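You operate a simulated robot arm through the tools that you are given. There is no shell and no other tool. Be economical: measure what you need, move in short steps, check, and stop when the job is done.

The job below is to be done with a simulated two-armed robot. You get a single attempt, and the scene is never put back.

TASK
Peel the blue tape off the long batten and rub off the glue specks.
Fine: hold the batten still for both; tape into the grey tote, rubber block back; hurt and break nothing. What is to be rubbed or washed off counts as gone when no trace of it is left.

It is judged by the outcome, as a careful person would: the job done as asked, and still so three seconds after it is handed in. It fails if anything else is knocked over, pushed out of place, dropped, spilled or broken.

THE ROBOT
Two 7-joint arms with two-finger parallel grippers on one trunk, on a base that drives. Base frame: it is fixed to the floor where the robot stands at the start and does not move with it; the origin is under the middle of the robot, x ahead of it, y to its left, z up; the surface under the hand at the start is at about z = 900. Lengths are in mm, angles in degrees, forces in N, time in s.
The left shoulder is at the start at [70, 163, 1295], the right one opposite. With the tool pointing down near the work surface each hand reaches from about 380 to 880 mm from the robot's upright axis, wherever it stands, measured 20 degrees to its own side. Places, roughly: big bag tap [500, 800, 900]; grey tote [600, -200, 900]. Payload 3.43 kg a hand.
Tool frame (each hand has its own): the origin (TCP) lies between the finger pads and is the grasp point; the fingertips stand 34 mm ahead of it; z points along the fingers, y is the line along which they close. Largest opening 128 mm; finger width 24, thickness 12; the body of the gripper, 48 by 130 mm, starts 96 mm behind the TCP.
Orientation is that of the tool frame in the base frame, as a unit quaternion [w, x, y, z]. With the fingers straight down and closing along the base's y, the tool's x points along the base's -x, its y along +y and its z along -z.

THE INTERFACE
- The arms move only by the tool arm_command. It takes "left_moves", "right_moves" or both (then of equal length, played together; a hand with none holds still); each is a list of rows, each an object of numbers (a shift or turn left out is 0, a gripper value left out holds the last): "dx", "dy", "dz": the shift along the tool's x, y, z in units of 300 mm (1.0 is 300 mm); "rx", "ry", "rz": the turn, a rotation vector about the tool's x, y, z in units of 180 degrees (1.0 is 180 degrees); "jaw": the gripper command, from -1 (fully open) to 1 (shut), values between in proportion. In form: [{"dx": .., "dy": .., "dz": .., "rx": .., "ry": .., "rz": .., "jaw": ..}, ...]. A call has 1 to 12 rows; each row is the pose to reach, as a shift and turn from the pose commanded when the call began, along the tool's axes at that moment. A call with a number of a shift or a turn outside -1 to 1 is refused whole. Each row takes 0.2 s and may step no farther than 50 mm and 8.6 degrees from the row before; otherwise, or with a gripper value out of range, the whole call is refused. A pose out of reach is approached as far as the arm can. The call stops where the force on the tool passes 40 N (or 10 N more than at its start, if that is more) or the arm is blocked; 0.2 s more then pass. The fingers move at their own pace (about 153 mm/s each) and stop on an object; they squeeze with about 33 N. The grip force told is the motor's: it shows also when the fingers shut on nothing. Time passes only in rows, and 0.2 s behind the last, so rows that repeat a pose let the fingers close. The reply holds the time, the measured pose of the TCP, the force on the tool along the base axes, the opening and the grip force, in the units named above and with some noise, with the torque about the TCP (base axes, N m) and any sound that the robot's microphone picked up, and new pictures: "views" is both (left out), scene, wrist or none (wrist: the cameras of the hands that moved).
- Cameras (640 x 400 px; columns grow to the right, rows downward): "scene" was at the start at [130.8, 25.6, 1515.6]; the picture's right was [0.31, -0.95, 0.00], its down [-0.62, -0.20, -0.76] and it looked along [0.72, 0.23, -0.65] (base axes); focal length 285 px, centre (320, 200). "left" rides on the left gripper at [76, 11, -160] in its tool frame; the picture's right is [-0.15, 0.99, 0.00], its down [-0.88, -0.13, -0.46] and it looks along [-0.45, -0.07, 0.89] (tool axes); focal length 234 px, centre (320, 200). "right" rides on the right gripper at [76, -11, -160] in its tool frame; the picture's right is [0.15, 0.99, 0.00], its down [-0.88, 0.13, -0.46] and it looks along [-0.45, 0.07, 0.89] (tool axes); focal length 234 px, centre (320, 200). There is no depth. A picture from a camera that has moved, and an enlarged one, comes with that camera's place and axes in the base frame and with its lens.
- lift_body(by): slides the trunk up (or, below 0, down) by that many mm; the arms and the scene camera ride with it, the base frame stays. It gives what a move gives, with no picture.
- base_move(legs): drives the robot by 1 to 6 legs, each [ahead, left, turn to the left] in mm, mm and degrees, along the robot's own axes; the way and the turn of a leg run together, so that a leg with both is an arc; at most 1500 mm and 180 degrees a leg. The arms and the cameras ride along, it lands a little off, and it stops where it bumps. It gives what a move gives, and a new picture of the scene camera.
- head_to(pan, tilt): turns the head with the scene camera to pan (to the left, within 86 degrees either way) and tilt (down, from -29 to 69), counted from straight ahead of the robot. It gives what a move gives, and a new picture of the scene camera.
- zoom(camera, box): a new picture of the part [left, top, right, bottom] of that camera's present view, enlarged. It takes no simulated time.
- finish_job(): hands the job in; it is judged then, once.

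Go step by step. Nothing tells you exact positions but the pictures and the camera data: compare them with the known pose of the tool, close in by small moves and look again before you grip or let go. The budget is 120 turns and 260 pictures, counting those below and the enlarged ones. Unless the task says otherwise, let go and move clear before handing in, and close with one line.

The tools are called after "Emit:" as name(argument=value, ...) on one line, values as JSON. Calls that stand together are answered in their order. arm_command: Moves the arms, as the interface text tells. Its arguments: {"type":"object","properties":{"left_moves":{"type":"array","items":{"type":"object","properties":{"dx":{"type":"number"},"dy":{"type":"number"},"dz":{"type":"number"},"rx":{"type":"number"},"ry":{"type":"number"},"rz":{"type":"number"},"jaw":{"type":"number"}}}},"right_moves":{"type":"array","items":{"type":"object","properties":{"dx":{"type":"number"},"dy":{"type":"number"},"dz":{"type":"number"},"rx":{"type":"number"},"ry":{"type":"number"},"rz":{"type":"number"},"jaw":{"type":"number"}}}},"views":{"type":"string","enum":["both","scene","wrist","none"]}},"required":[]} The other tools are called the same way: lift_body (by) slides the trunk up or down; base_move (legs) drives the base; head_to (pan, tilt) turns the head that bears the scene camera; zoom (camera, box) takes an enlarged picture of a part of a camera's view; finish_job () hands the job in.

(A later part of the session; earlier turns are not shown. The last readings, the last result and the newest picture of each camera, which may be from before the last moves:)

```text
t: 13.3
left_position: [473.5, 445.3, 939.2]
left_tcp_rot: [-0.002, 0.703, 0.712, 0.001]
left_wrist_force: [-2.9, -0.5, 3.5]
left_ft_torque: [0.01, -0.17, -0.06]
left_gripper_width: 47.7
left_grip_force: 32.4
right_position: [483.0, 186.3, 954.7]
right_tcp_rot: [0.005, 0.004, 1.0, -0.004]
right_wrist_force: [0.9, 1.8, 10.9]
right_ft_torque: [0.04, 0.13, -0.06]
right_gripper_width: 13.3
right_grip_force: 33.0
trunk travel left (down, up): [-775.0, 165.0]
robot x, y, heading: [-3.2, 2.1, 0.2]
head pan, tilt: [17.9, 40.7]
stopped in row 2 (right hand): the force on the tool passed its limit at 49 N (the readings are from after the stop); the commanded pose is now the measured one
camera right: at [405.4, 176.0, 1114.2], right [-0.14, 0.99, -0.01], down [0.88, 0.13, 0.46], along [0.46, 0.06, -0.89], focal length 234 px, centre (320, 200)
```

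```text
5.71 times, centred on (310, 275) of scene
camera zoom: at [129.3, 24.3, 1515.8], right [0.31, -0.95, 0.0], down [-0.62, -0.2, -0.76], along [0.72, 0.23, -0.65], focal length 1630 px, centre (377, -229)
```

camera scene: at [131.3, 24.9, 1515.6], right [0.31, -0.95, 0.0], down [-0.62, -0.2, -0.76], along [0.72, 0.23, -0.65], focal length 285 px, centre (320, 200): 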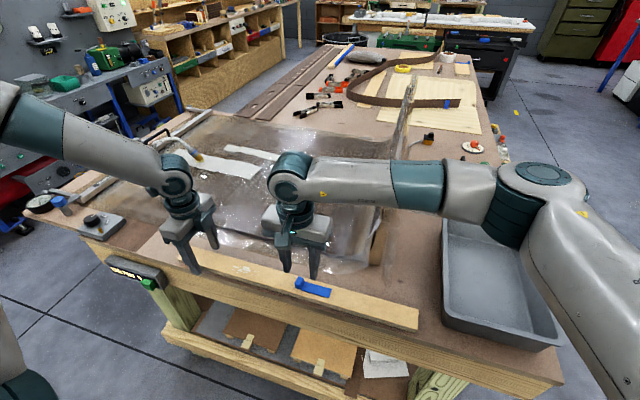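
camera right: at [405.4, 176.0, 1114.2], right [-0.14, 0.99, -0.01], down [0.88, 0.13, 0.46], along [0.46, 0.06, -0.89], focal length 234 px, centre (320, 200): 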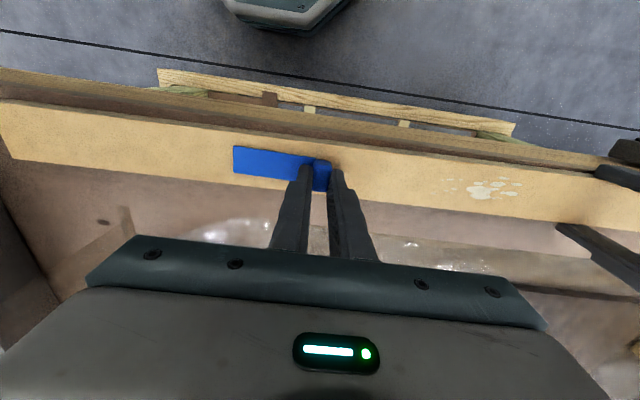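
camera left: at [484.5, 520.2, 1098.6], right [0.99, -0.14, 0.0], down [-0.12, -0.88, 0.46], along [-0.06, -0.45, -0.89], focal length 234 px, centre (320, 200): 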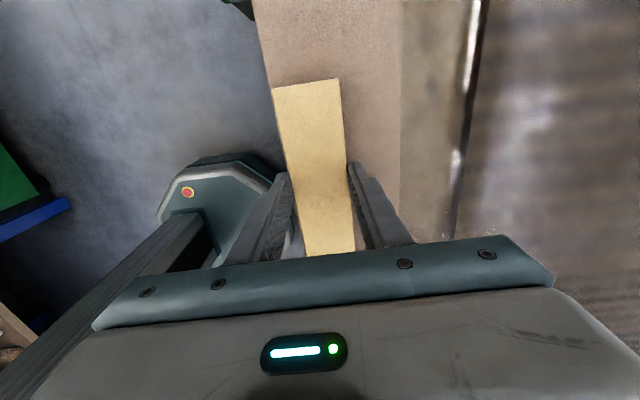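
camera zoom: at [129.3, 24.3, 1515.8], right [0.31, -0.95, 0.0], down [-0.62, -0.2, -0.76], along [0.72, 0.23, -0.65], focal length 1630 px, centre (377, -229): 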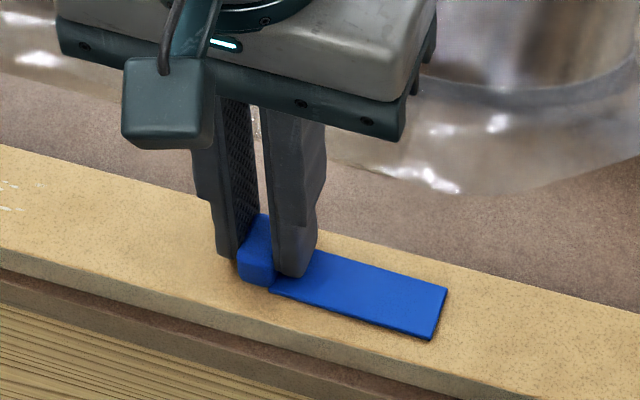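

The tab is gripped with a 13 mm hold. I'll start to peel slowly, up and back over the tape toward −y.

Emit:
arm_command(right_moves=[{"dz": -0.01}, {"dz": -0.02}, {"dy": -0.01, "dz": -0.035}, {"dy": -0.025, "dz": -0.05}, {"dy": -0.04, "dz": -0.065}], views="wrist")

Emit:
zoom(camera="scene", box=[260, 240, 360, 310])

```text
t: 14.5
left_position: [473.2, 445.1, 939.6]
left_tcp_rot: [-0.001, 0.703, 0.711, 0.001]
left_wrist_force: [-3.8, 2.0, 13.2]
left_ft_torque: [-0.09, 0.08, 0.09]
left_gripper_width: 47.4
left_grip_force: 33.3
right_position: [481.4, 173.1, 972.4]
right_tcp_rot: [0.004, 0.004, 1.0, -0.006]
right_wrist_force: [-1.4, 0.1, -0.5]
right_ft_torque: [0.01, 0.03, 0.0]
right_gripper_width: 13.5
right_grip_force: 33.4
trunk travel left (down, up): [-775.0, 165.0]
robot x, y, heading: [-1.0, -0.6, 0.0]
head pan, tilt: [17.9, 40.7]
camera right: at [405.5, 163.8, 1132.7], right [-0.14, 0.99, -0.01], down [0.88, 0.13, 0.46], along [0.46, 0.05, -0.89], focal length 234 px, centre (320, 200)
```

right: 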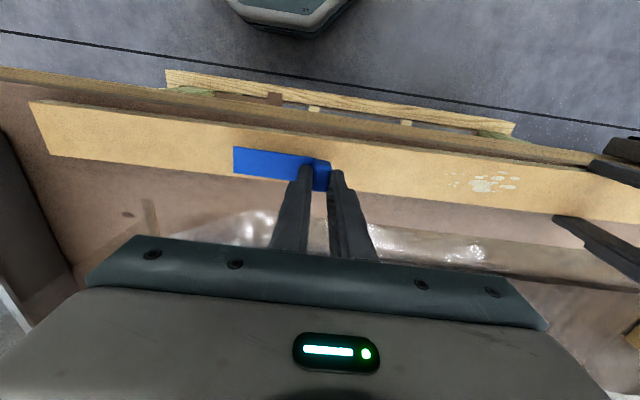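

```text
5.71 times, centred on (310, 275) of scene
camera zoom: at [129.1, 24.0, 1515.8], right [0.31, -0.95, 0.0], down [-0.62, -0.2, -0.76], along [0.72, 0.23, -0.65], focal length 1630 px, centre (377, -229)
```

zoom: 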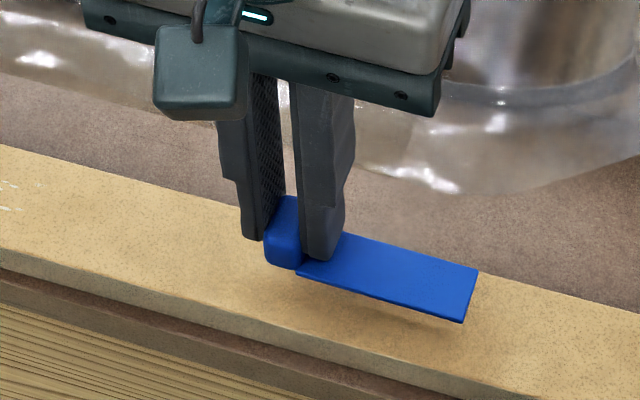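

The whole tape strip lifted off in one piece. I'll raise it, then carry it at x≈480 past the clear sheet toward the tote.

Emit:
arm_command(right_moves=[{"dz": -0.1}, {"dz": -0.2}, {"dz": -0.3}, {"dz": -0.4}, {"dz": -0.5}, {"dz": -0.6}, {"dz": -0.7}, {"dz": -0.8}], views="both")

Emit:
zoom(camera="scene", box=[160, 230, 440, 340])

```text
t: 16.3
left_position: [473.4, 446.9, 938.7]
left_tcp_rot: [-0.001, 0.702, 0.712, 0.001]
left_wrist_force: [-2.9, 4.2, 14.8]
left_ft_torque: [0.15, 0.16, -0.01]
left_gripper_width: 47.6
left_grip_force: 33.2
right_position: [479.2, 176.9, 1211.7]
right_tcp_rot: [0.004, 0.005, 1.0, -0.006]
right_wrist_force: [0.3, 0.0, -0.5]
right_ft_torque: [0.02, -0.01, 0.01]
right_gripper_width: 13.4
right_grip_force: 32.7
trunk travel left (down, up): [-775.0, 165.0]
robot x, y, heading: [-1.9, 0.9, 0.0]
head pan, tilt: [17.9, 40.7]
camera scene: at [129.0, 24.1, 1515.8], right [0.31, -0.95, 0.0], down [-0.62, -0.2, -0.76], along [0.72, 0.23, -0.65], focal length 285 px, centre (320, 200)
camera right: at [404.0, 166.6, 1371.3], right [-0.14, 0.99, -0.01], down [0.88, 0.13, 0.46], along [0.46, 0.05, -0.89], focal length 234 px, centre (320, 200)
```

scene: 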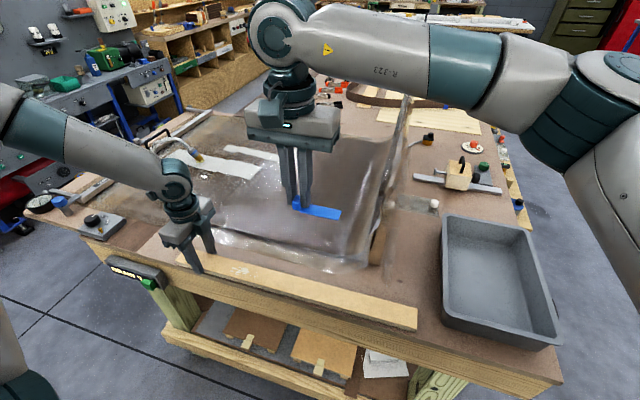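
right: 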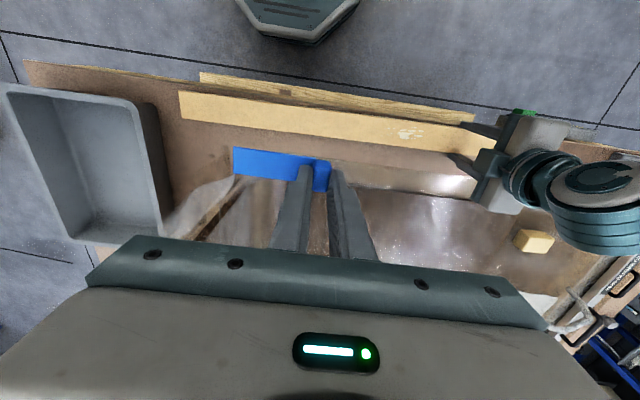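

```text
2.29 times, centred on (300, 285) of scene
camera zoom: at [129.0, 24.1, 1515.8], right [0.31, -0.95, 0.0], down [-0.62, -0.2, -0.76], along [0.72, 0.23, -0.65], focal length 652 px, centre (366, 6)
```

zoom: 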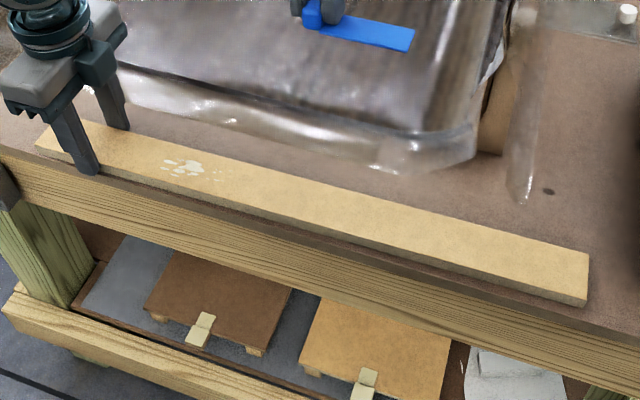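

Batten clean where the tape was. Now across to the right at this height, well in front of the clear sheet.

Emit:
arm_command(right_moves=[{"dx": 0.02, "dy": -0.1}, {"dx": 0.03, "dy": -0.2}, {"dx": 0.04, "dy": -0.3}, {"dx": 0.04, "dy": -0.4}, {"dx": 0.04, "dy": -0.5}, {"dx": 0.04, "dy": -0.6}, {"dx": 0.04, "dy": -0.7}, {"dx": 0.04, "dy": -0.8}, {"dx": 0.04, "dy": -0.9}, {"dx": 0.04, "dy": -1.0}], views="none")

Emit:
arm_command(right_moves=[{"dy": -0.1}, {"dy": -0.2}, {"dy": -0.3}, {"dx": -0.1, "dy": -0.36}, {"dx": -0.2, "dy": -0.36}, {"dx": -0.3, "dy": -0.36}, {"dx": -0.4, "dy": -0.36}, {"dx": -0.48, "dy": -0.36}], views="both")

```text
t: 18.5
left_position: [473.5, 444.4, 938.8]
left_tcp_rot: [-0.002, 0.703, 0.711, 0.001]
left_wrist_force: [-3.4, 1.0, 11.2]
left_ft_torque: [0.85, -0.14, 0.21]
left_gripper_width: 47.6
left_grip_force: 33.2
right_position: [464.6, -125.1, 1214.9]
right_tcp_rot: [0.003, 0.006, 1.0, -0.004]
right_wrist_force: [0.5, 0.2, 0.2]
right_ft_torque: [0.0, 0.03, 0.0]
right_gripper_width: 13.6
right_grip_force: 33.2
trunk travel left (down, up): [-775.0, 165.0]
robot x, y, heading: [0.1, -0.3, -0.1]
head pan, tilt: [17.9, 40.7]
```

```text
t: 20.3
left_position: [473.3, 444.9, 938.3]
left_tcp_rot: [-0.001, 0.703, 0.711, 0.0]
left_wrist_force: [-2.5, -2.2, 5.0]
left_ft_torque: [0.1, 0.13, -0.08]
left_gripper_width: 47.5
left_grip_force: 33.2
right_position: [608.0, -234.3, 1216.4]
right_tcp_rot: [0.004, 0.004, 1.0, -0.005]
right_wrist_force: [0.5, 0.0, 0.5]
right_ft_torque: [-0.05, 0.02, 0.01]
right_gripper_width: 13.3
right_grip_force: 32.7
trunk travel left (down, up): [-775.0, 165.0]
robot x, y, heading: [-0.6, -4.0, -0.0]
head pan, tilt: [17.9, 40.7]
camera scene: at [130.0, 23.7, 1515.7], right [0.31, -0.95, 0.0], down [-0.62, -0.2, -0.76], along [0.72, 0.23, -0.65], focal length 285 px, centre (320, 200)
camera right: at [532.3, -244.1, 1376.1], right [-0.14, 0.99, -0.01], down [0.88, 0.13, 0.46], along [0.46, 0.05, -0.89], focal length 234 px, centre (320, 200)
```

scene: 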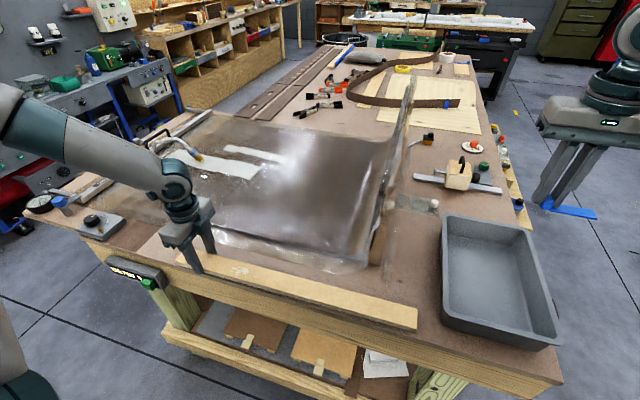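
right: 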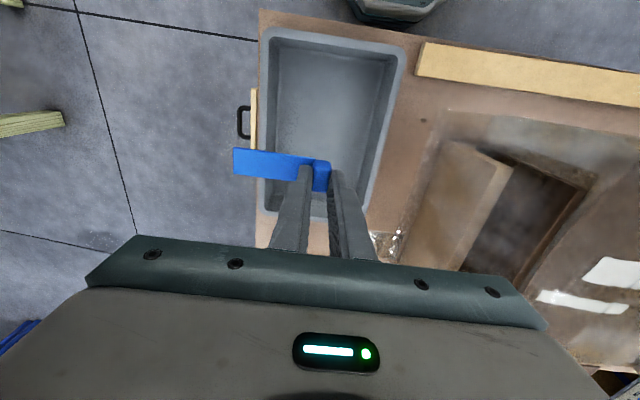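

The tape is over the tote. I'll shift left 35 mm so it lies centred, then lower.

Emit:
arm_command(right_moves=[{"dy": 0.115}, {"dy": 0.115, "dz": 0.1}, {"dy": 0.115, "dz": 0.2}, {"dy": 0.115, "dz": 0.3}, {"dy": 0.115, "dz": 0.4}, {"dy": 0.115, "dz": 0.5}, {"dy": 0.115, "dz": 0.6}, {"dy": 0.115, "dz": 0.7}], views="both")

```text
t: 22.1
left_position: [474.2, 445.7, 938.1]
left_tcp_rot: [-0.002, 0.703, 0.711, 0.0]
left_wrist_force: [0.6, 2.9, 9.2]
left_ft_torque: [0.77, -0.14, 0.03]
left_gripper_width: 47.3
left_grip_force: 33.3
right_position: [610.7, -201.3, 1008.1]
right_tcp_rot: [0.005, 0.005, 1.0, -0.005]
right_wrist_force: [1.1, -0.1, 0.2]
right_ft_torque: [-0.02, 0.01, 0.01]
right_gripper_width: 13.6
right_grip_force: 33.0
trunk travel left (down, up): [-775.0, 165.0]
robot x, y, heading: [0.1, 1.6, -0.2]
head pan, tilt: [17.9, 40.7]
camera scene: at [130.5, 24.2, 1515.7], right [0.31, -0.95, 0.0], down [-0.62, -0.2, -0.76], along [0.72, 0.23, -0.65], focal length 285 px, centre (320, 200)
camera right: at [535.0, -211.7, 1167.0], right [-0.14, 0.99, -0.01], down [0.88, 0.13, 0.46], along [0.46, 0.05, -0.89], focal length 234 px, centre (320, 200)
```

scene: 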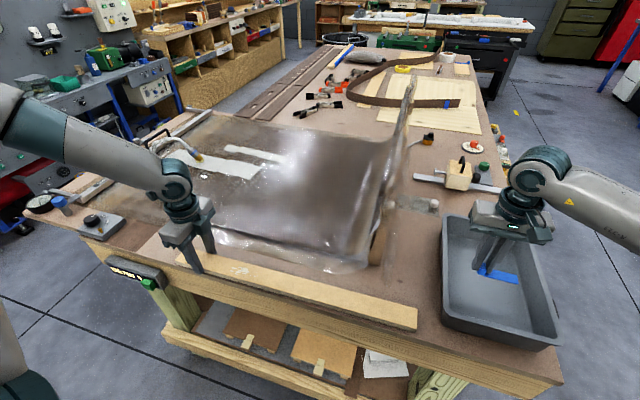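
right: 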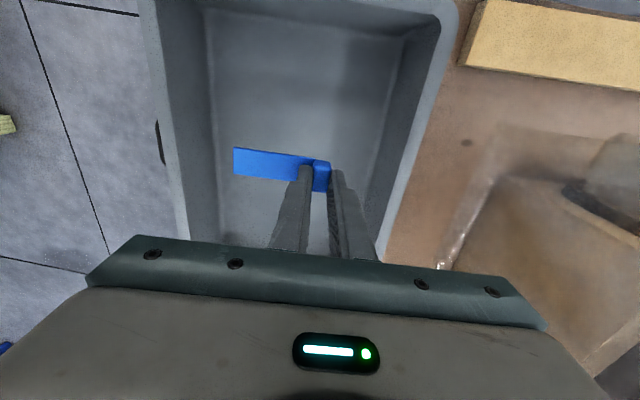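

Centred over the tote. I'll lower to just above its floor and open a little.

Emit:
arm_command(right_moves=[{"dz": 0.06}, {"dz": 0.12}, {"dz": 0.17}, {"dz": 0.19}, {"dz": 0.19, "jaw": 0.5}, {"dz": 0.19, "jaw": 0.5}], views="wrist")

Emit:
arm_command(right_moves=[{"dz": -0.1}, {"dz": -0.2}, {"dz": -0.3}, {"dz": -0.4}, {"dz": -0.5}, {"dz": -0.6}, {"dz": -0.7}, {"dz": -0.8}, {"dz": -0.9}], views="both")

```text
t: 23.5
left_position: [474.2, 444.9, 938.9]
left_tcp_rot: [-0.002, 0.703, 0.711, 0.0]
left_wrist_force: [2.2, 4.7, 11.4]
left_ft_torque: [0.11, -0.08, 0.02]
left_gripper_width: 47.7
left_grip_force: 32.7
right_position: [613.2, -200.5, 951.4]
right_tcp_rot: [0.004, 0.004, 1.0, -0.005]
right_wrist_force: [0.4, 0.1, 0.4]
right_ft_torque: [0.0, 0.0, -0.01]
right_gripper_width: 32.0
right_grip_force: 0.0
trunk travel left (down, up): [-775.0, 165.0]
robot x, y, heading: [3.2, 1.6, -0.1]
head pan, tilt: [17.9, 40.7]
camera right: at [536.0, -211.2, 1110.5], right [-0.14, 0.99, -0.01], down [0.88, 0.13, 0.46], along [0.46, 0.05, -0.89], focal length 234 px, centre (320, 200)
```

right: 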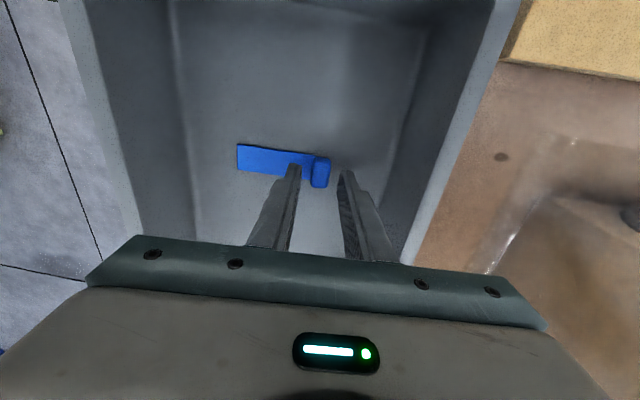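

```text
t: 25.5
left_position: [472.7, 445.5, 939.4]
left_tcp_rot: [-0.002, 0.702, 0.712, 0.0]
left_wrist_force: [3.0, 5.4, 13.2]
left_ft_torque: [-0.3, -0.01, 0.01]
left_gripper_width: 47.5
left_grip_force: 33.0
right_position: [608.1, -199.8, 1219.9]
right_tcp_rot: [0.004, 0.005, 1.0, -0.005]
right_wrist_force: [0.4, -0.3, 0.4]
right_ft_torque: [-0.01, -0.03, 0.01]
right_gripper_width: 32.0
right_grip_force: 0.1
trunk travel left (down, up): [-775.0, 165.0]
robot x, y, heading: [1.6, -0.2, -0.0]
head pan, tilt: [17.9, 40.7]
camera scene: at [130.2, 24.3, 1515.7], right [0.31, -0.95, 0.0], down [-0.62, -0.2, -0.76], along [0.72, 0.23, -0.65], focal length 285 px, centre (320, 200)
camera right: at [531.4, -208.9, 1380.5], right [-0.14, 0.99, -0.01], down [0.88, 0.13, 0.46], along [0.46, 0.05, -0.89], focal length 234 px, centre (320, 200)
```

scene: 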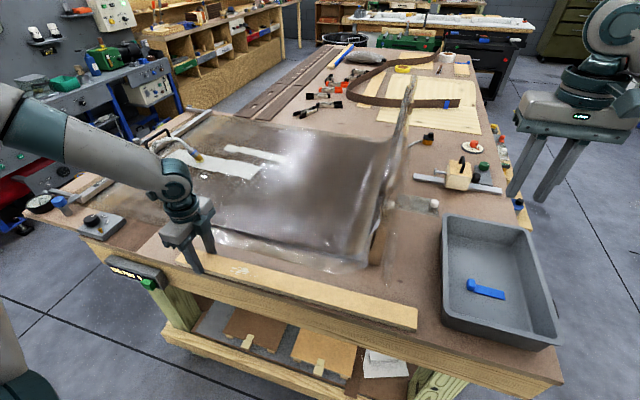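
right: 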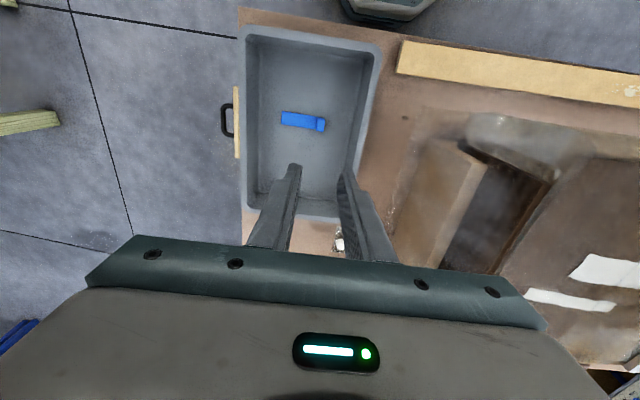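

The tape lies flat in the tote. Now I'll let go of the batten, raise the left hand, and draw the right hand back clear of the film before shifting the base toward the block.

Emit:
arm_command(left_moves=[{"jaw": 0.1}, {"jaw": -0.1}, {"jaw": -0.1}, {"dz": -0.1}, {"dz": -0.2}, {"dz": -0.35}, {"dz": -0.5}, {"dz": -0.65}, {"dz": -0.8}], right_moves=[{"dz": -0.05}, {"dz": -0.1}, {"dx": 0.1, "dz": -0.1}, {"dx": 0.2, "dz": -0.1}, {"dx": 0.3, "dz": -0.1}, {"dx": 0.4, "dz": -0.1}, {"dx": 0.5, "dz": -0.1}, {"dx": 0.6, "dz": -0.1}, {"dx": 0.6, "dz": -0.1}], views="both")

```text
t: 27.5
left_position: [474.1, 446.1, 1178.0]
left_tcp_rot: [-0.002, 0.703, 0.711, 0.001]
left_wrist_force: [-0.2, 0.0, 1.1]
left_ft_torque: [0.0, -0.01, 0.02]
left_gripper_width: 70.5
left_grip_force: 0.0
right_position: [426.9, -197.5, 1248.0]
right_tcp_rot: [0.004, 0.004, 1.0, -0.005]
right_wrist_force: [0.1, -0.1, 0.5]
right_ft_torque: [0.01, -0.02, -0.01]
right_gripper_width: 31.9
right_grip_force: 0.1
trunk travel left (down, up): [-775.0, 165.0]
robot x, y, heading: [0.3, 0.2, -0.4]
head pan, tilt: [17.9, 40.7]
camera scene: at [130.2, 23.7, 1515.6], right [0.31, -0.95, 0.0], down [-0.62, -0.2, -0.76], along [0.72, 0.23, -0.65], focal length 285 px, centre (320, 200)
camera right: at [350.9, -207.5, 1408.2], right [-0.14, 0.99, -0.01], down [0.88, 0.13, 0.46], along [0.46, 0.05, -0.89], focal length 234 px, centre (320, 200)
camera left: at [484.2, 521.0, 1338.7], right [0.99, -0.13, 0.0], down [-0.12, -0.88, 0.45], along [-0.06, -0.45, -0.89], focal length 234 px, centre (320, 200)
```

scene: 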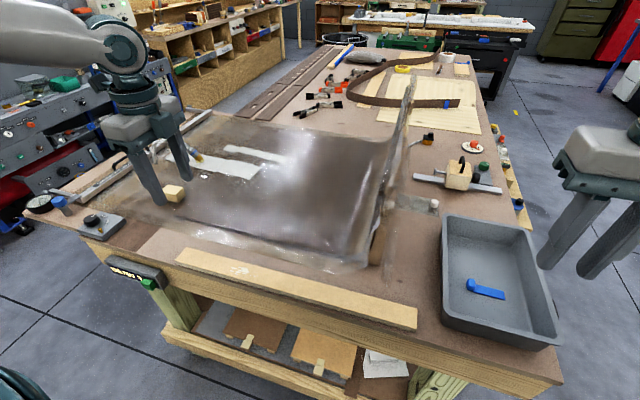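
right: 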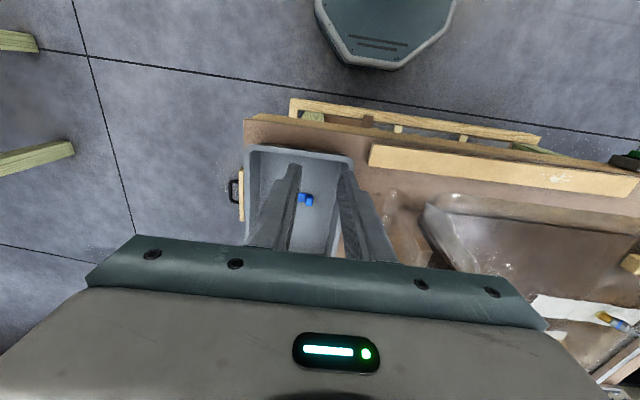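
left: 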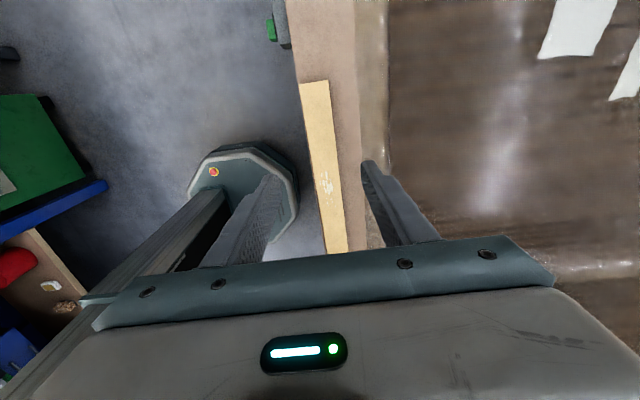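

All clear. I'll drive 260 mm to the left so the block is within the left hand's reach.

Emit:
base_move(legs=[[0, 260, 0]])

```text
t: 29.3
left_position: [477.5, 698.8, 1179.2]
left_tcp_rot: [-0.003, 0.703, 0.711, 0.001]
left_wrist_force: [-0.5, -0.2, -0.1]
left_ft_torque: [0.04, 0.04, 0.03]
left_gripper_width: 70.4
left_grip_force: 0.1
right_position: [427.4, 54.8, 1248.1]
right_tcp_rot: [0.003, 0.006, 1.0, -0.004]
right_wrist_force: [-1.1, -0.5, 0.6]
right_ft_torque: [0.0, 0.03, -0.01]
right_gripper_width: 32.0
right_grip_force: 0.0
trunk travel left (down, up): [-775.0, 165.0]
robot x, y, heading: [1.3, 254.0, -0.6]
head pan, tilt: [17.9, 40.7]
camera scene: at [131.9, 277.2, 1515.6], right [0.3, -0.95, 0.0], down [-0.62, -0.2, -0.76], along [0.72, 0.23, -0.65], focal length 285 px, centre (320, 200)
```

scene: 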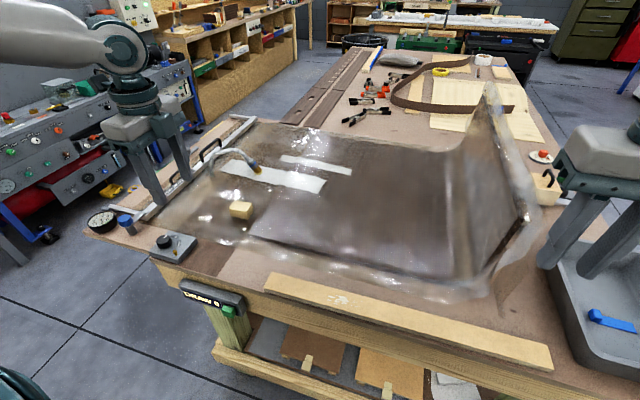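

The bag's open end stands up on the right as a clear flap, well away from here. Zooming on the block.

Emit:
zoom(camera="scene", box=[190, 170, 290, 240])

Emit:
zoom(camera="left", box=[0, 0, 640, 400])

```text
5.71 times, centred on (240, 205) of scene
camera zoom: at [131.9, 277.2, 1515.6], right [0.3, -0.95, 0.0], down [-0.62, -0.2, -0.76], along [0.72, 0.23, -0.65], focal length 1630 px, centre (777, 171)
```

zoom: 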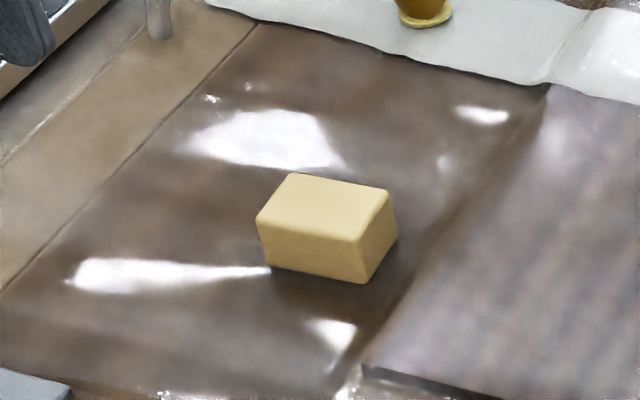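

```text
1.00 times, centred on (320, 200) of left (not enlarged: the box is as wide or as high as the picture)
camera zoom: at [486.7, 773.9, 1338.5], right [0.99, -0.14, 0.0], down [-0.12, -0.88, 0.45], along [-0.06, -0.45, -0.89], focal length 234 px, centre (320, 200)
```

zoom: 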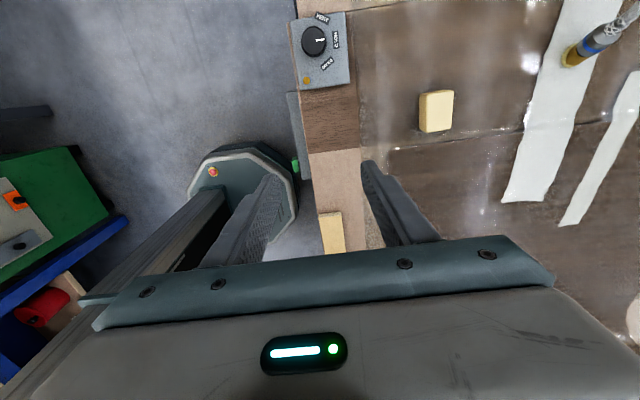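

The block is about 60×40×30, centred near (675,703), long side along y. I'll bring the left hand over it and down partway.

Emit:
arm_command(left_moves=[{"dx": 0.003, "dy": 0.13}, {"dx": 0.006, "dy": 0.26}, {"dx": 0.009, "dy": 0.39}, {"dx": 0.012, "dy": 0.52}, {"dx": 0.014, "dy": 0.658, "dz": 0.02}, {"dx": 0.014, "dy": 0.658, "dz": 0.15}, {"dx": 0.014, "dy": 0.658, "dz": 0.28}, {"dx": 0.014, "dy": 0.658, "dz": 0.4}, {"dx": 0.014, "dy": 0.658, "dz": 0.52}, {"dx": 0.014, "dy": 0.658, "dz": 0.6}], views="both")

Emit:
zoom(camera="scene", box=[190, 170, 290, 240])

```text
t: 31.5
left_position: [674.9, 705.5, 997.7]
left_tcp_rot: [-0.002, 0.704, 0.711, 0.0]
left_wrist_force: [-0.1, -0.2, 0.5]
left_ft_torque: [0.01, 0.04, 0.04]
left_gripper_width: 70.4
left_grip_force: 0.0
right_position: [428.7, 55.5, 1248.4]
right_tcp_rot: [0.003, 0.006, 1.0, -0.006]
right_wrist_force: [0.5, -0.5, -0.5]
right_ft_torque: [0.03, 0.03, 0.02]
right_gripper_width: 32.0
right_grip_force: 0.0
trunk travel left (down, up): [-775.0, 165.0]
robot x, y, heading: [-2.1, 254.8, -0.3]
head pan, tilt: [17.9, 40.7]
camera scene: at [132.8, 277.7, 1515.5], right [0.3, -0.95, 0.0], down [-0.62, -0.2, -0.76], along [0.72, 0.23, -0.65], focal length 285 px, centre (320, 200)
camera left: at [684.6, 780.9, 1157.7], right [0.99, -0.14, 0.0], down [-0.12, -0.88, 0.45], along [-0.06, -0.45, -0.89], focal length 234 px, centre (320, 200)
```

scene: 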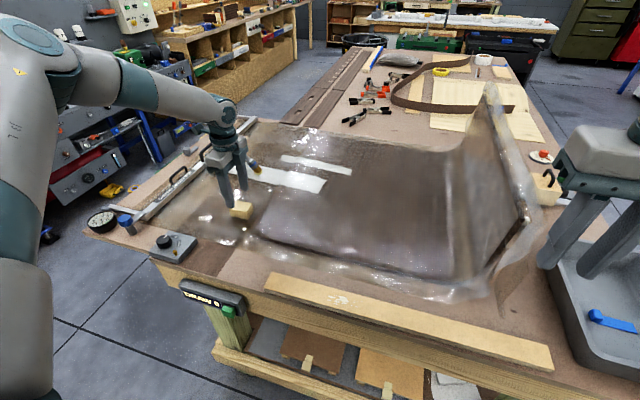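
left: 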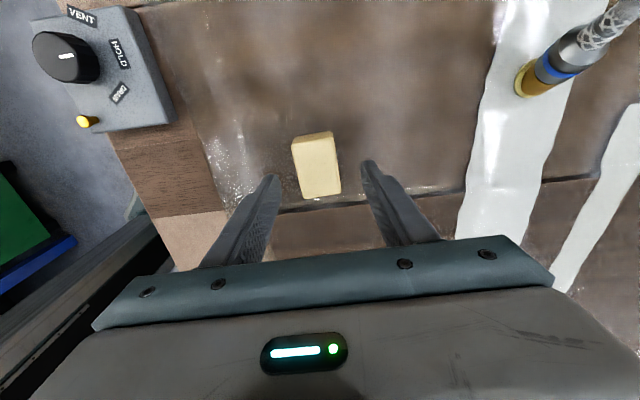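

```text
5.71 times, centred on (240, 205) of scene
camera zoom: at [132.8, 277.7, 1515.5], right [0.3, -0.95, 0.0], down [-0.62, -0.2, -0.76], along [0.72, 0.23, -0.65], focal length 1630 px, centre (777, 171)
```

zoom: 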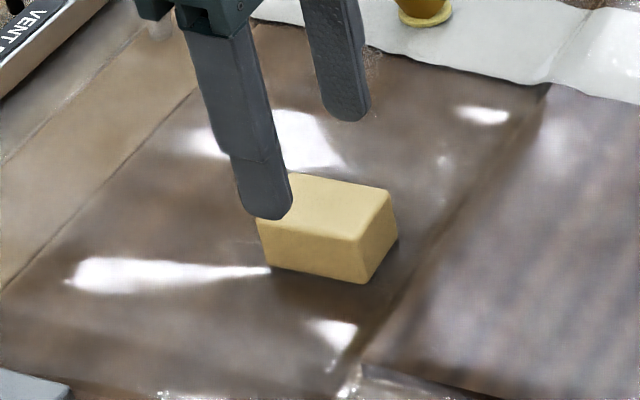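

The block is centred at about (671,704) and square to the hand. I'll go down and grip it high enough to leave its sole free.

Emit:
arm_command(left_moves=[{"dy": -0.013, "dz": 0.06}, {"dy": -0.013, "dz": 0.12}, {"dy": -0.013, "dz": 0.165}], views="wrist")

Emit:
zoom(camera="scene", box=[190, 170, 290, 240])

```text
t: 32.3
left_position: [669.1, 706.7, 948.1]
left_tcp_rot: [-0.001, 0.703, 0.711, 0.001]
left_wrist_force: [0.1, -0.5, 0.2]
left_ft_torque: [-0.01, -0.01, 0.01]
left_gripper_width: 70.2
left_grip_force: 0.1
right_position: [428.4, 55.8, 1248.2]
right_tcp_rot: [0.004, 0.006, 1.0, -0.004]
right_wrist_force: [-0.4, -0.2, 0.6]
right_ft_torque: [0.02, 0.01, 0.01]
right_gripper_width: 32.0
right_grip_force: 0.0
trunk travel left (down, up): [-775.0, 165.0]
robot x, y, heading: [2.4, 252.0, -0.1]
head pan, tilt: [17.9, 40.7]
camera left: at [678.4, 782.0, 1107.5], right [0.99, -0.14, 0.0], down [-0.12, -0.88, 0.45], along [-0.06, -0.45, -0.89], focal length 234 px, centre (320, 200)
```

left: 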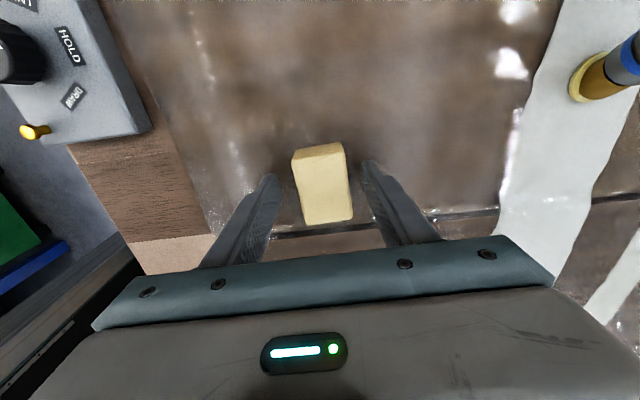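

```text
5.71 times, centred on (240, 205) of scene
camera zoom: at [132.2, 278.0, 1515.6], right [0.3, -0.95, 0.0], down [-0.62, -0.2, -0.76], along [0.72, 0.23, -0.65], focal length 1630 px, centre (777, 171)
```

zoom: 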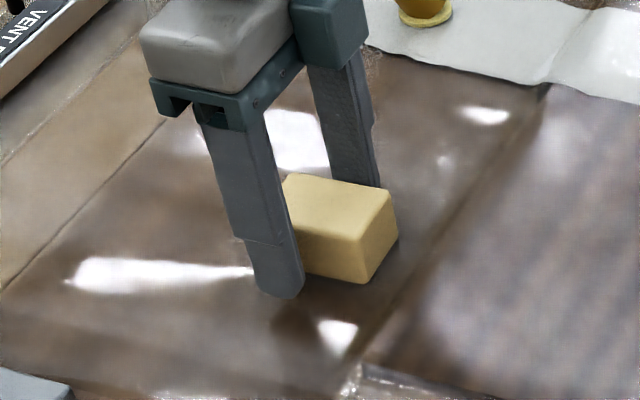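

Well placed. Closing.

Emit:
arm_command(left_moves=[{"jaw": 0.2}, {"jaw": 0.3}, {"jaw": 1}, {"jaw": 1}], views="none")

Emit:
arm_command(left_moves=[{"dz": -0.03}, {"dz": -0.08}, {"dz": -0.15}], views="both")

Emit:
zoom(camera="scene", box=[190, 150, 290, 220])

```text
t: 33.3
left_position: [669.6, 707.6, 947.7]
left_tcp_rot: [-0.001, 0.704, 0.711, 0.002]
left_wrist_force: [0.0, 0.0, -0.4]
left_ft_torque: [0.02, 0.02, 0.01]
left_gripper_width: 41.0
left_grip_force: 33.2
right_position: [428.3, 56.7, 1249.1]
right_tcp_rot: [0.004, 0.006, 1.0, -0.005]
right_wrist_force: [-0.6, -0.7, -0.2]
right_ft_torque: [-0.01, -0.03, 0.0]
right_gripper_width: 31.6
right_grip_force: 0.1
trunk travel left (down, up): [-775.0, 165.0]
robot x, y, heading: [2.0, 254.3, -0.4]
head pan, tilt: [17.9, 40.7]
```

```text
t: 34.1
left_position: [670.5, 707.8, 993.1]
left_tcp_rot: [-0.001, 0.703, 0.711, 0.002]
left_wrist_force: [0.3, 0.2, -0.5]
left_ft_torque: [0.02, -0.01, 0.0]
left_gripper_width: 40.9
left_grip_force: 32.8
right_position: [427.3, 56.5, 1249.3]
right_tcp_rot: [0.003, 0.006, 1.0, -0.005]
right_wrist_force: [0.4, 0.6, 0.0]
right_ft_torque: [-0.02, -0.03, 0.02]
right_gripper_width: 32.0
right_grip_force: 0.1
trunk travel left (down, up): [-775.0, 165.0]
robot x, y, heading: [5.3, 253.1, -0.4]
head pan, tilt: [17.9, 40.7]
camera scene: at [131.3, 278.7, 1515.6], right [0.3, -0.95, 0.0], down [-0.62, -0.2, -0.76], along [0.72, 0.23, -0.65], focal length 285 px, centre (320, 200)
camera left: at [679.7, 782.6, 1153.5], right [0.99, -0.14, 0.0], down [-0.12, -0.88, 0.45], along [-0.06, -0.45, -0.89], focal length 234 px, centre (320, 200)
```

scene: 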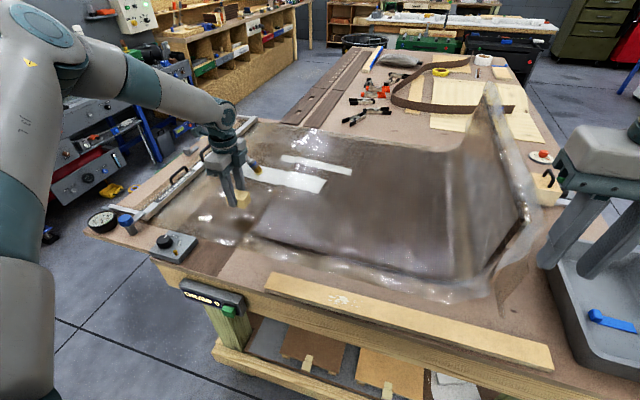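
left: 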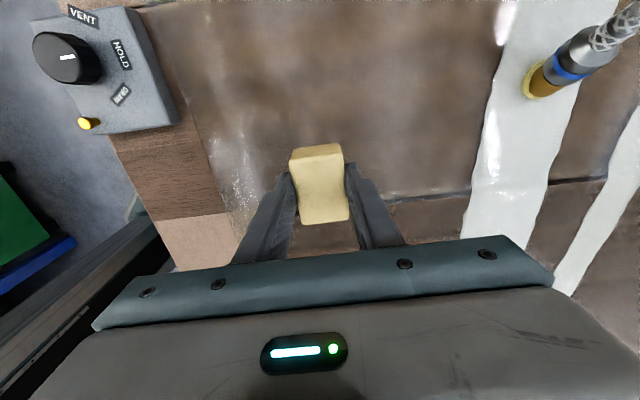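

```text
5.71 times, centred on (240, 185) of scene
camera zoom: at [131.3, 278.7, 1515.6], right [0.3, -0.95, 0.0], down [-0.62, -0.2, -0.76], along [0.72, 0.23, -0.65], focal length 1630 px, centre (777, 286)
```

zoom: 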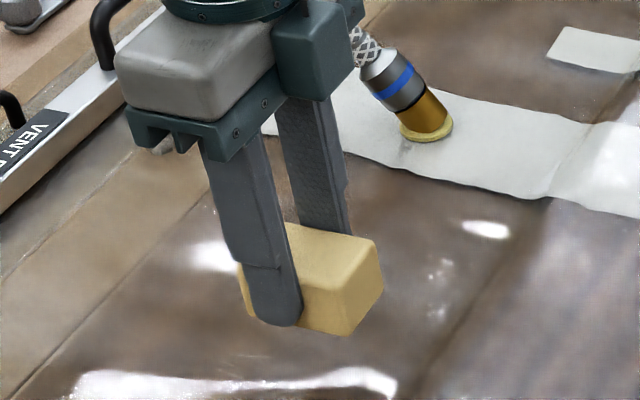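

The block is held and lifted; its home is TCP (669.5, 707.5, 947.7). I'll raise it and bring it back toward the robot while the right hand turns to clamp the batten near y≈130.

Emit:
arm_command(left_moves=[{"dz": -0.1}, {"dz": -0.2}, {"dz": -0.3}, {"dz": -0.4}, {"dz": -0.5}, {"dy": -0.1, "dz": -0.5}, {"dy": -0.2, "dz": -0.5}, {"dy": -0.3, "dz": -0.5}, {"dy": -0.4, "dz": -0.5}, {"dy": -0.5, "dz": -0.5}, {"dy": -0.6, "dz": -0.5}, {"dy": -0.64, "dz": -0.5}], right_moves=[{"dx": -0.01, "dy": 0.02, "dz": 0.05, "rz": -0.042, "jaw": -0.125}, {"dx": -0.02, "dy": 0.04, "dz": 0.1, "rz": -0.084}, {"dx": -0.03, "dy": 0.06, "dz": 0.15, "rz": -0.126}, {"dx": -0.04, "dy": 0.08, "dz": 0.2, "rz": -0.168}, {"dx": -0.05, "dy": 0.1, "dz": 0.25, "rz": -0.21}, {"dx": -0.065, "dy": 0.12, "dz": 0.3, "rz": -0.252}, {"dx": -0.08, "dy": 0.14, "dz": 0.35, "rz": -0.294}, {"dx": -0.1, "dy": 0.16, "dz": 0.4, "rz": -0.336}, {"dx": -0.12, "dy": 0.18, "dz": 0.45, "rz": -0.378}, {"dx": -0.14, "dy": 0.2, "dz": 0.5, "rz": -0.42}, {"dx": -0.16, "dy": 0.225, "dz": 0.55, "rz": -0.462}, {"dx": -0.17, "dy": 0.247, "dz": 0.6, "rz": -0.5}], views="both")

```text
t: 36.7
left_position: [476.7, 704.4, 1145.5]
left_tcp_rot: [-0.001, 0.704, 0.71, 0.001]
left_wrist_force: [-0.2, 0.9, -0.9]
left_ft_torque: [0.01, -0.03, 0.01]
left_gripper_width: 40.9
left_grip_force: 32.9
right_position: [467.8, 124.3, 1073.8]
right_tcp_rot: [0.011, -0.662, 0.749, -0.036]
right_wrist_force: [-0.8, 0.8, -0.1]
right_ft_torque: [0.02, -0.03, 0.01]
right_gripper_width: 71.9
right_grip_force: 0.0
right hand out of reach, approached as far as the arm can: row 11, 12
trunk travel left (down, up): [-775.0, 165.0]
robot x, y, heading: [2.1, 252.0, -0.0]
head pan, tilt: [17.9, 40.7]
camera scene: at [130.2, 279.6, 1515.7], right [0.3, -0.95, 0.0], down [-0.62, -0.2, -0.76], along [0.72, 0.23, -0.65], focal length 285 px, centre (320, 200)
camera right: at [459.3, 52.7, 1236.4], right [-1.0, -0.02, -0.07], down [-0.05, 0.91, 0.42], along [0.05, 0.42, -0.91], focal length 234 px, centre (320, 200)
camera left: at [486.1, 780.0, 1304.3], right [0.99, -0.14, 0.0], down [-0.12, -0.88, 0.45], along [-0.06, -0.45, -0.89], focal length 234 px, centre (320, 200)
```

scene: 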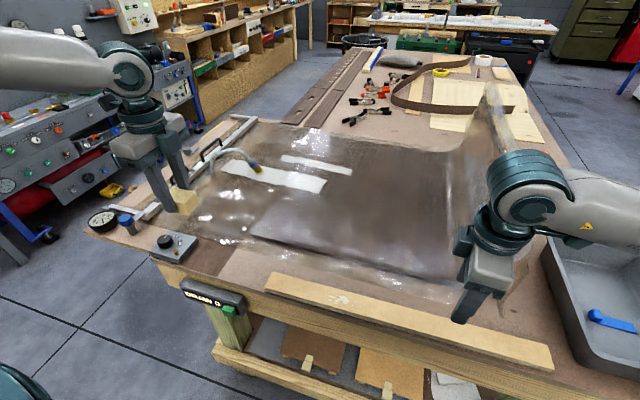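
right: 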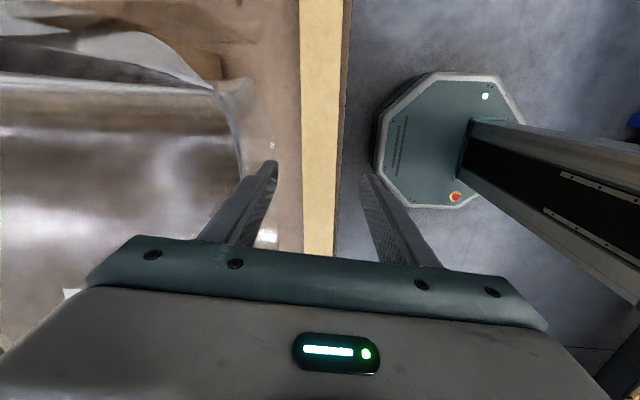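
left: 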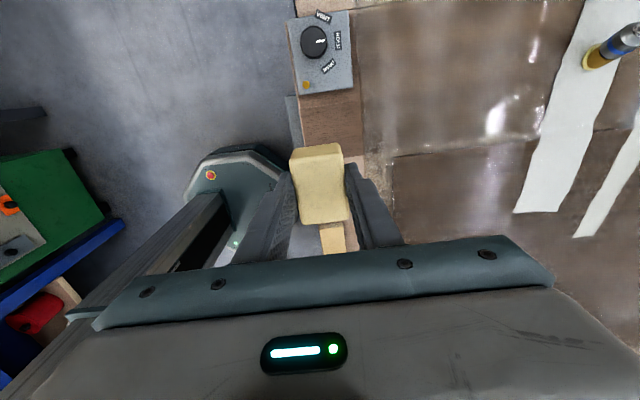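

The right wrist can't fully turn this close to the centre line. Driving 90 mm further left will give it room, and the left hand can go back to its native yaw for rubbing.

Emit:
base_move(legs=[[0, 90, 0]])

Emit:
arm_command(left_moves=[{"rz": -0.042}, {"rz": -0.084}, {"rz": -0.126}, {"rz": -0.168}, {"rz": -0.21}, {"rz": -0.252}, {"rz": -0.294}, {"rz": -0.336}, {"rz": -0.378}, {"rz": -0.42}, {"rz": -0.462}, {"rz": -0.5}], right_moves=[{}, {"dx": 0.05}, {"dx": 0.1}, {"dx": 0.15}, {"dx": 0.2}, {"dx": 0.25}, {"dx": 0.27}, {"dx": 0.27}, {"dx": 0.27}, {"dx": 0.27}, {"dx": 0.27}, {"dx": 0.27}], views="both")

```text
t: 37.8
left_position: [477.8, 791.3, 1144.5]
left_tcp_rot: [-0.002, 0.704, 0.71, 0.0]
left_wrist_force: [-0.9, 0.0, -1.4]
left_ft_torque: [0.03, 0.0, -0.01]
left_gripper_width: 40.7
left_grip_force: 33.1
right_position: [468.6, 211.9, 1072.4]
right_tcp_rot: [0.011, -0.661, 0.749, -0.035]
right_wrist_force: [-0.1, 0.5, -0.2]
right_ft_torque: [0.03, -0.02, 0.01]
right_gripper_width: 71.9
right_grip_force: 0.2
trunk travel left (down, up): [-775.0, 165.0]
robot x, y, heading: [-0.8, 342.4, -0.2]
head pan, tilt: [17.9, 40.7]
camera scene: at [132.2, 366.9, 1515.7], right [0.3, -0.95, 0.0], down [-0.62, -0.2, -0.76], along [0.72, 0.23, -0.65], focal length 285 px, centre (320, 200)
```

scene: 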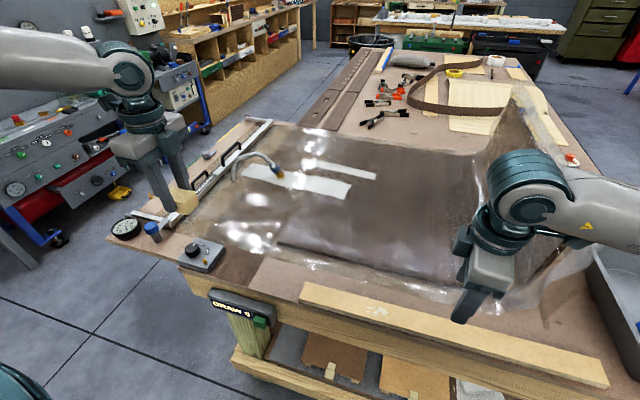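

```text
t: 40.4
left_position: [479.8, 794.3, 1143.8]
left_tcp_rot: [-0.001, -0.006, 1.0, 0.001]
left_wrist_force: [0.5, -0.6, -1.2]
left_ft_torque: [-0.02, 0.03, 0.02]
left_gripper_width: 41.1
left_grip_force: 32.9
right_position: [442.3, 146.4, 1067.6]
right_tcp_rot: [0.011, -0.659, 0.751, -0.038]
right_wrist_force: [-0.1, -0.5, 0.8]
right_ft_torque: [-0.02, 0.0, 0.0]
right_gripper_width: 72.1
right_grip_force: 0.0
right hand out of reach, approached as far as the arm can: row 4, 5, 6, 7, 8, 9, 10, 11, 12
trunk travel left (down, up): [-775.0, 165.0]
robot x, y, heading: [2.1, 340.3, -0.4]
head pan, tilt: [17.9, 40.7]
camera scene: at [133.0, 369.0, 1515.5], right [0.3, -0.95, 0.0], down [-0.62, -0.2, -0.76], along [0.72, 0.23, -0.65], focal length 285 px, centre (320, 200)
camera right: at [433.9, 76.2, 1231.2], right [-1.0, -0.02, -0.07], down [-0.05, 0.91, 0.42], along [0.05, 0.42, -0.91], focal length 234 px, centre (320, 200)
camera left: at [403.3, 803.4, 1303.9], right [0.14, 0.99, 0.0], down [0.88, -0.12, 0.45], along [0.45, -0.06, -0.89], focal length 234 px, centre (320, 200)
```

scene: 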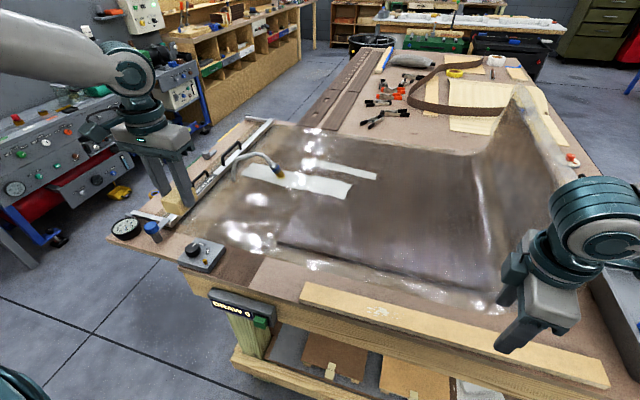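
right: 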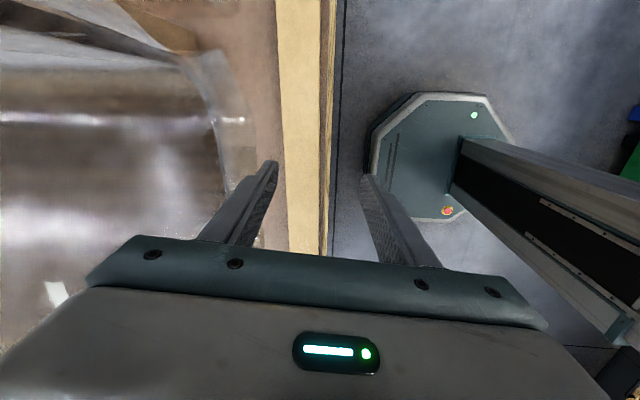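
left: 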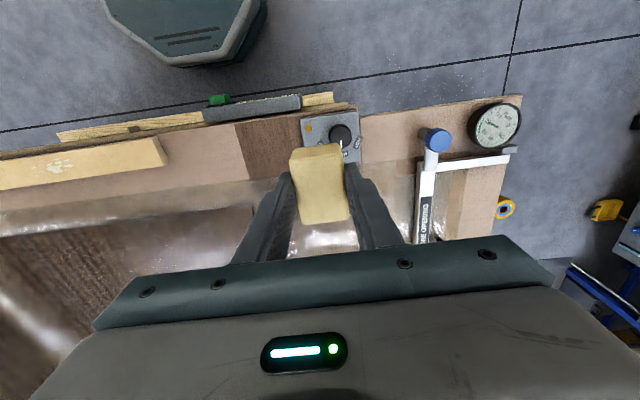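

The right wrist is still at its limit here, whereas the left did this turn well out to its side. I'll drive another 140 mm left, so the right hand works further out, and then re-seat its pose.

Emit:
base_move(legs=[[0, 140, 0]])

Emit:
arm_command(right_moves=[{"dx": 0.05}, {"dx": 0.1}, {"dx": 0.15}, {"dx": 0.2}, {"dx": 0.25}, {"dx": 0.3}, {"dx": 0.35}, {"dx": 0.4}], views="wrist")

```text
t: 41.8
left_position: [482.6, 931.2, 1145.2]
left_tcp_rot: [-0.001, -0.003, 1.0, 0.002]
left_wrist_force: [-0.6, -0.6, -0.4]
left_ft_torque: [0.02, 0.0, 0.01]
left_gripper_width: 40.8
left_grip_force: 32.8
right_position: [442.5, 284.0, 1067.0]
right_tcp_rot: [0.013, -0.659, 0.751, -0.038]
right_wrist_force: [-0.2, -1.1, -0.1]
right_ft_torque: [0.01, -0.02, -0.01]
right_gripper_width: 72.2
right_grip_force: 0.0
trunk travel left (down, up): [-775.0, 165.0]
robot x, y, heading: [-0.1, 484.9, -0.7]
head pan, tilt: [17.9, 40.7]
camera scene: at [133.3, 506.7, 1515.6], right [0.3, -0.95, 0.0], down [-0.62, -0.19, -0.76], along [0.72, 0.23, -0.65], focal length 285 px, centre (320, 200)
```

scene: 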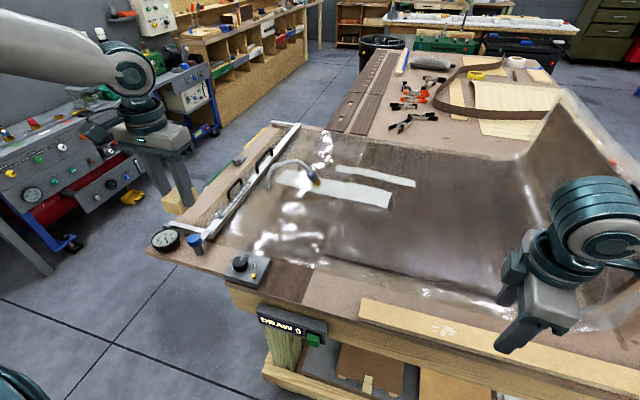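

```text
t: 43.6
left_position: [481.8, 933.5, 1142.4]
left_tcp_rot: [0.0, -0.003, 1.0, 0.001]
left_wrist_force: [0.1, 0.3, -0.1]
left_ft_torque: [-0.1, 0.02, -0.02]
left_gripper_width: 41.2
left_grip_force: 33.3
right_position: [405.8, 211.0, 1034.1]
right_tcp_rot: [0.033, -0.658, 0.75, -0.05]
right_wrist_force: [-3.7, -7.8, -7.8]
right_ft_torque: [0.89, -0.49, 0.11]
right_gripper_width: 72.2
right_grip_force: 0.0
right hand out of reach, approached as far as the arm can: row 1, 2, 3, 4, 5, 6, 7, 8
trunk travel left (down, up): [-775.0, 165.0]
robot x, y, heading: [0.3, 482.8, -0.3]
head pan, tilt: [17.9, 40.7]
camera right: at [390.8, 138.4, 1196.3], right [-0.99, -0.02, -0.11], down [-0.07, 0.9, 0.42], along [0.1, 0.43, -0.9], focal length 234 px, centre (320, 200)
```

right: 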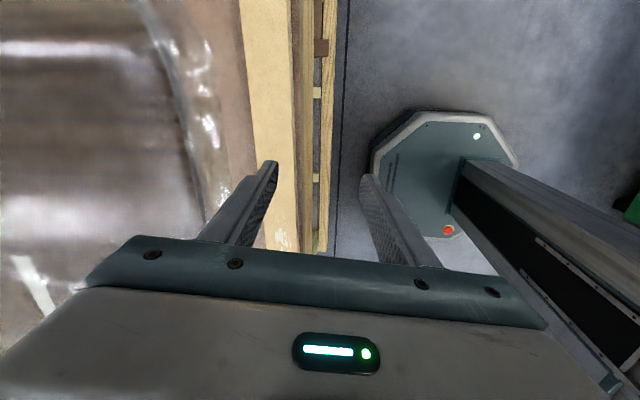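

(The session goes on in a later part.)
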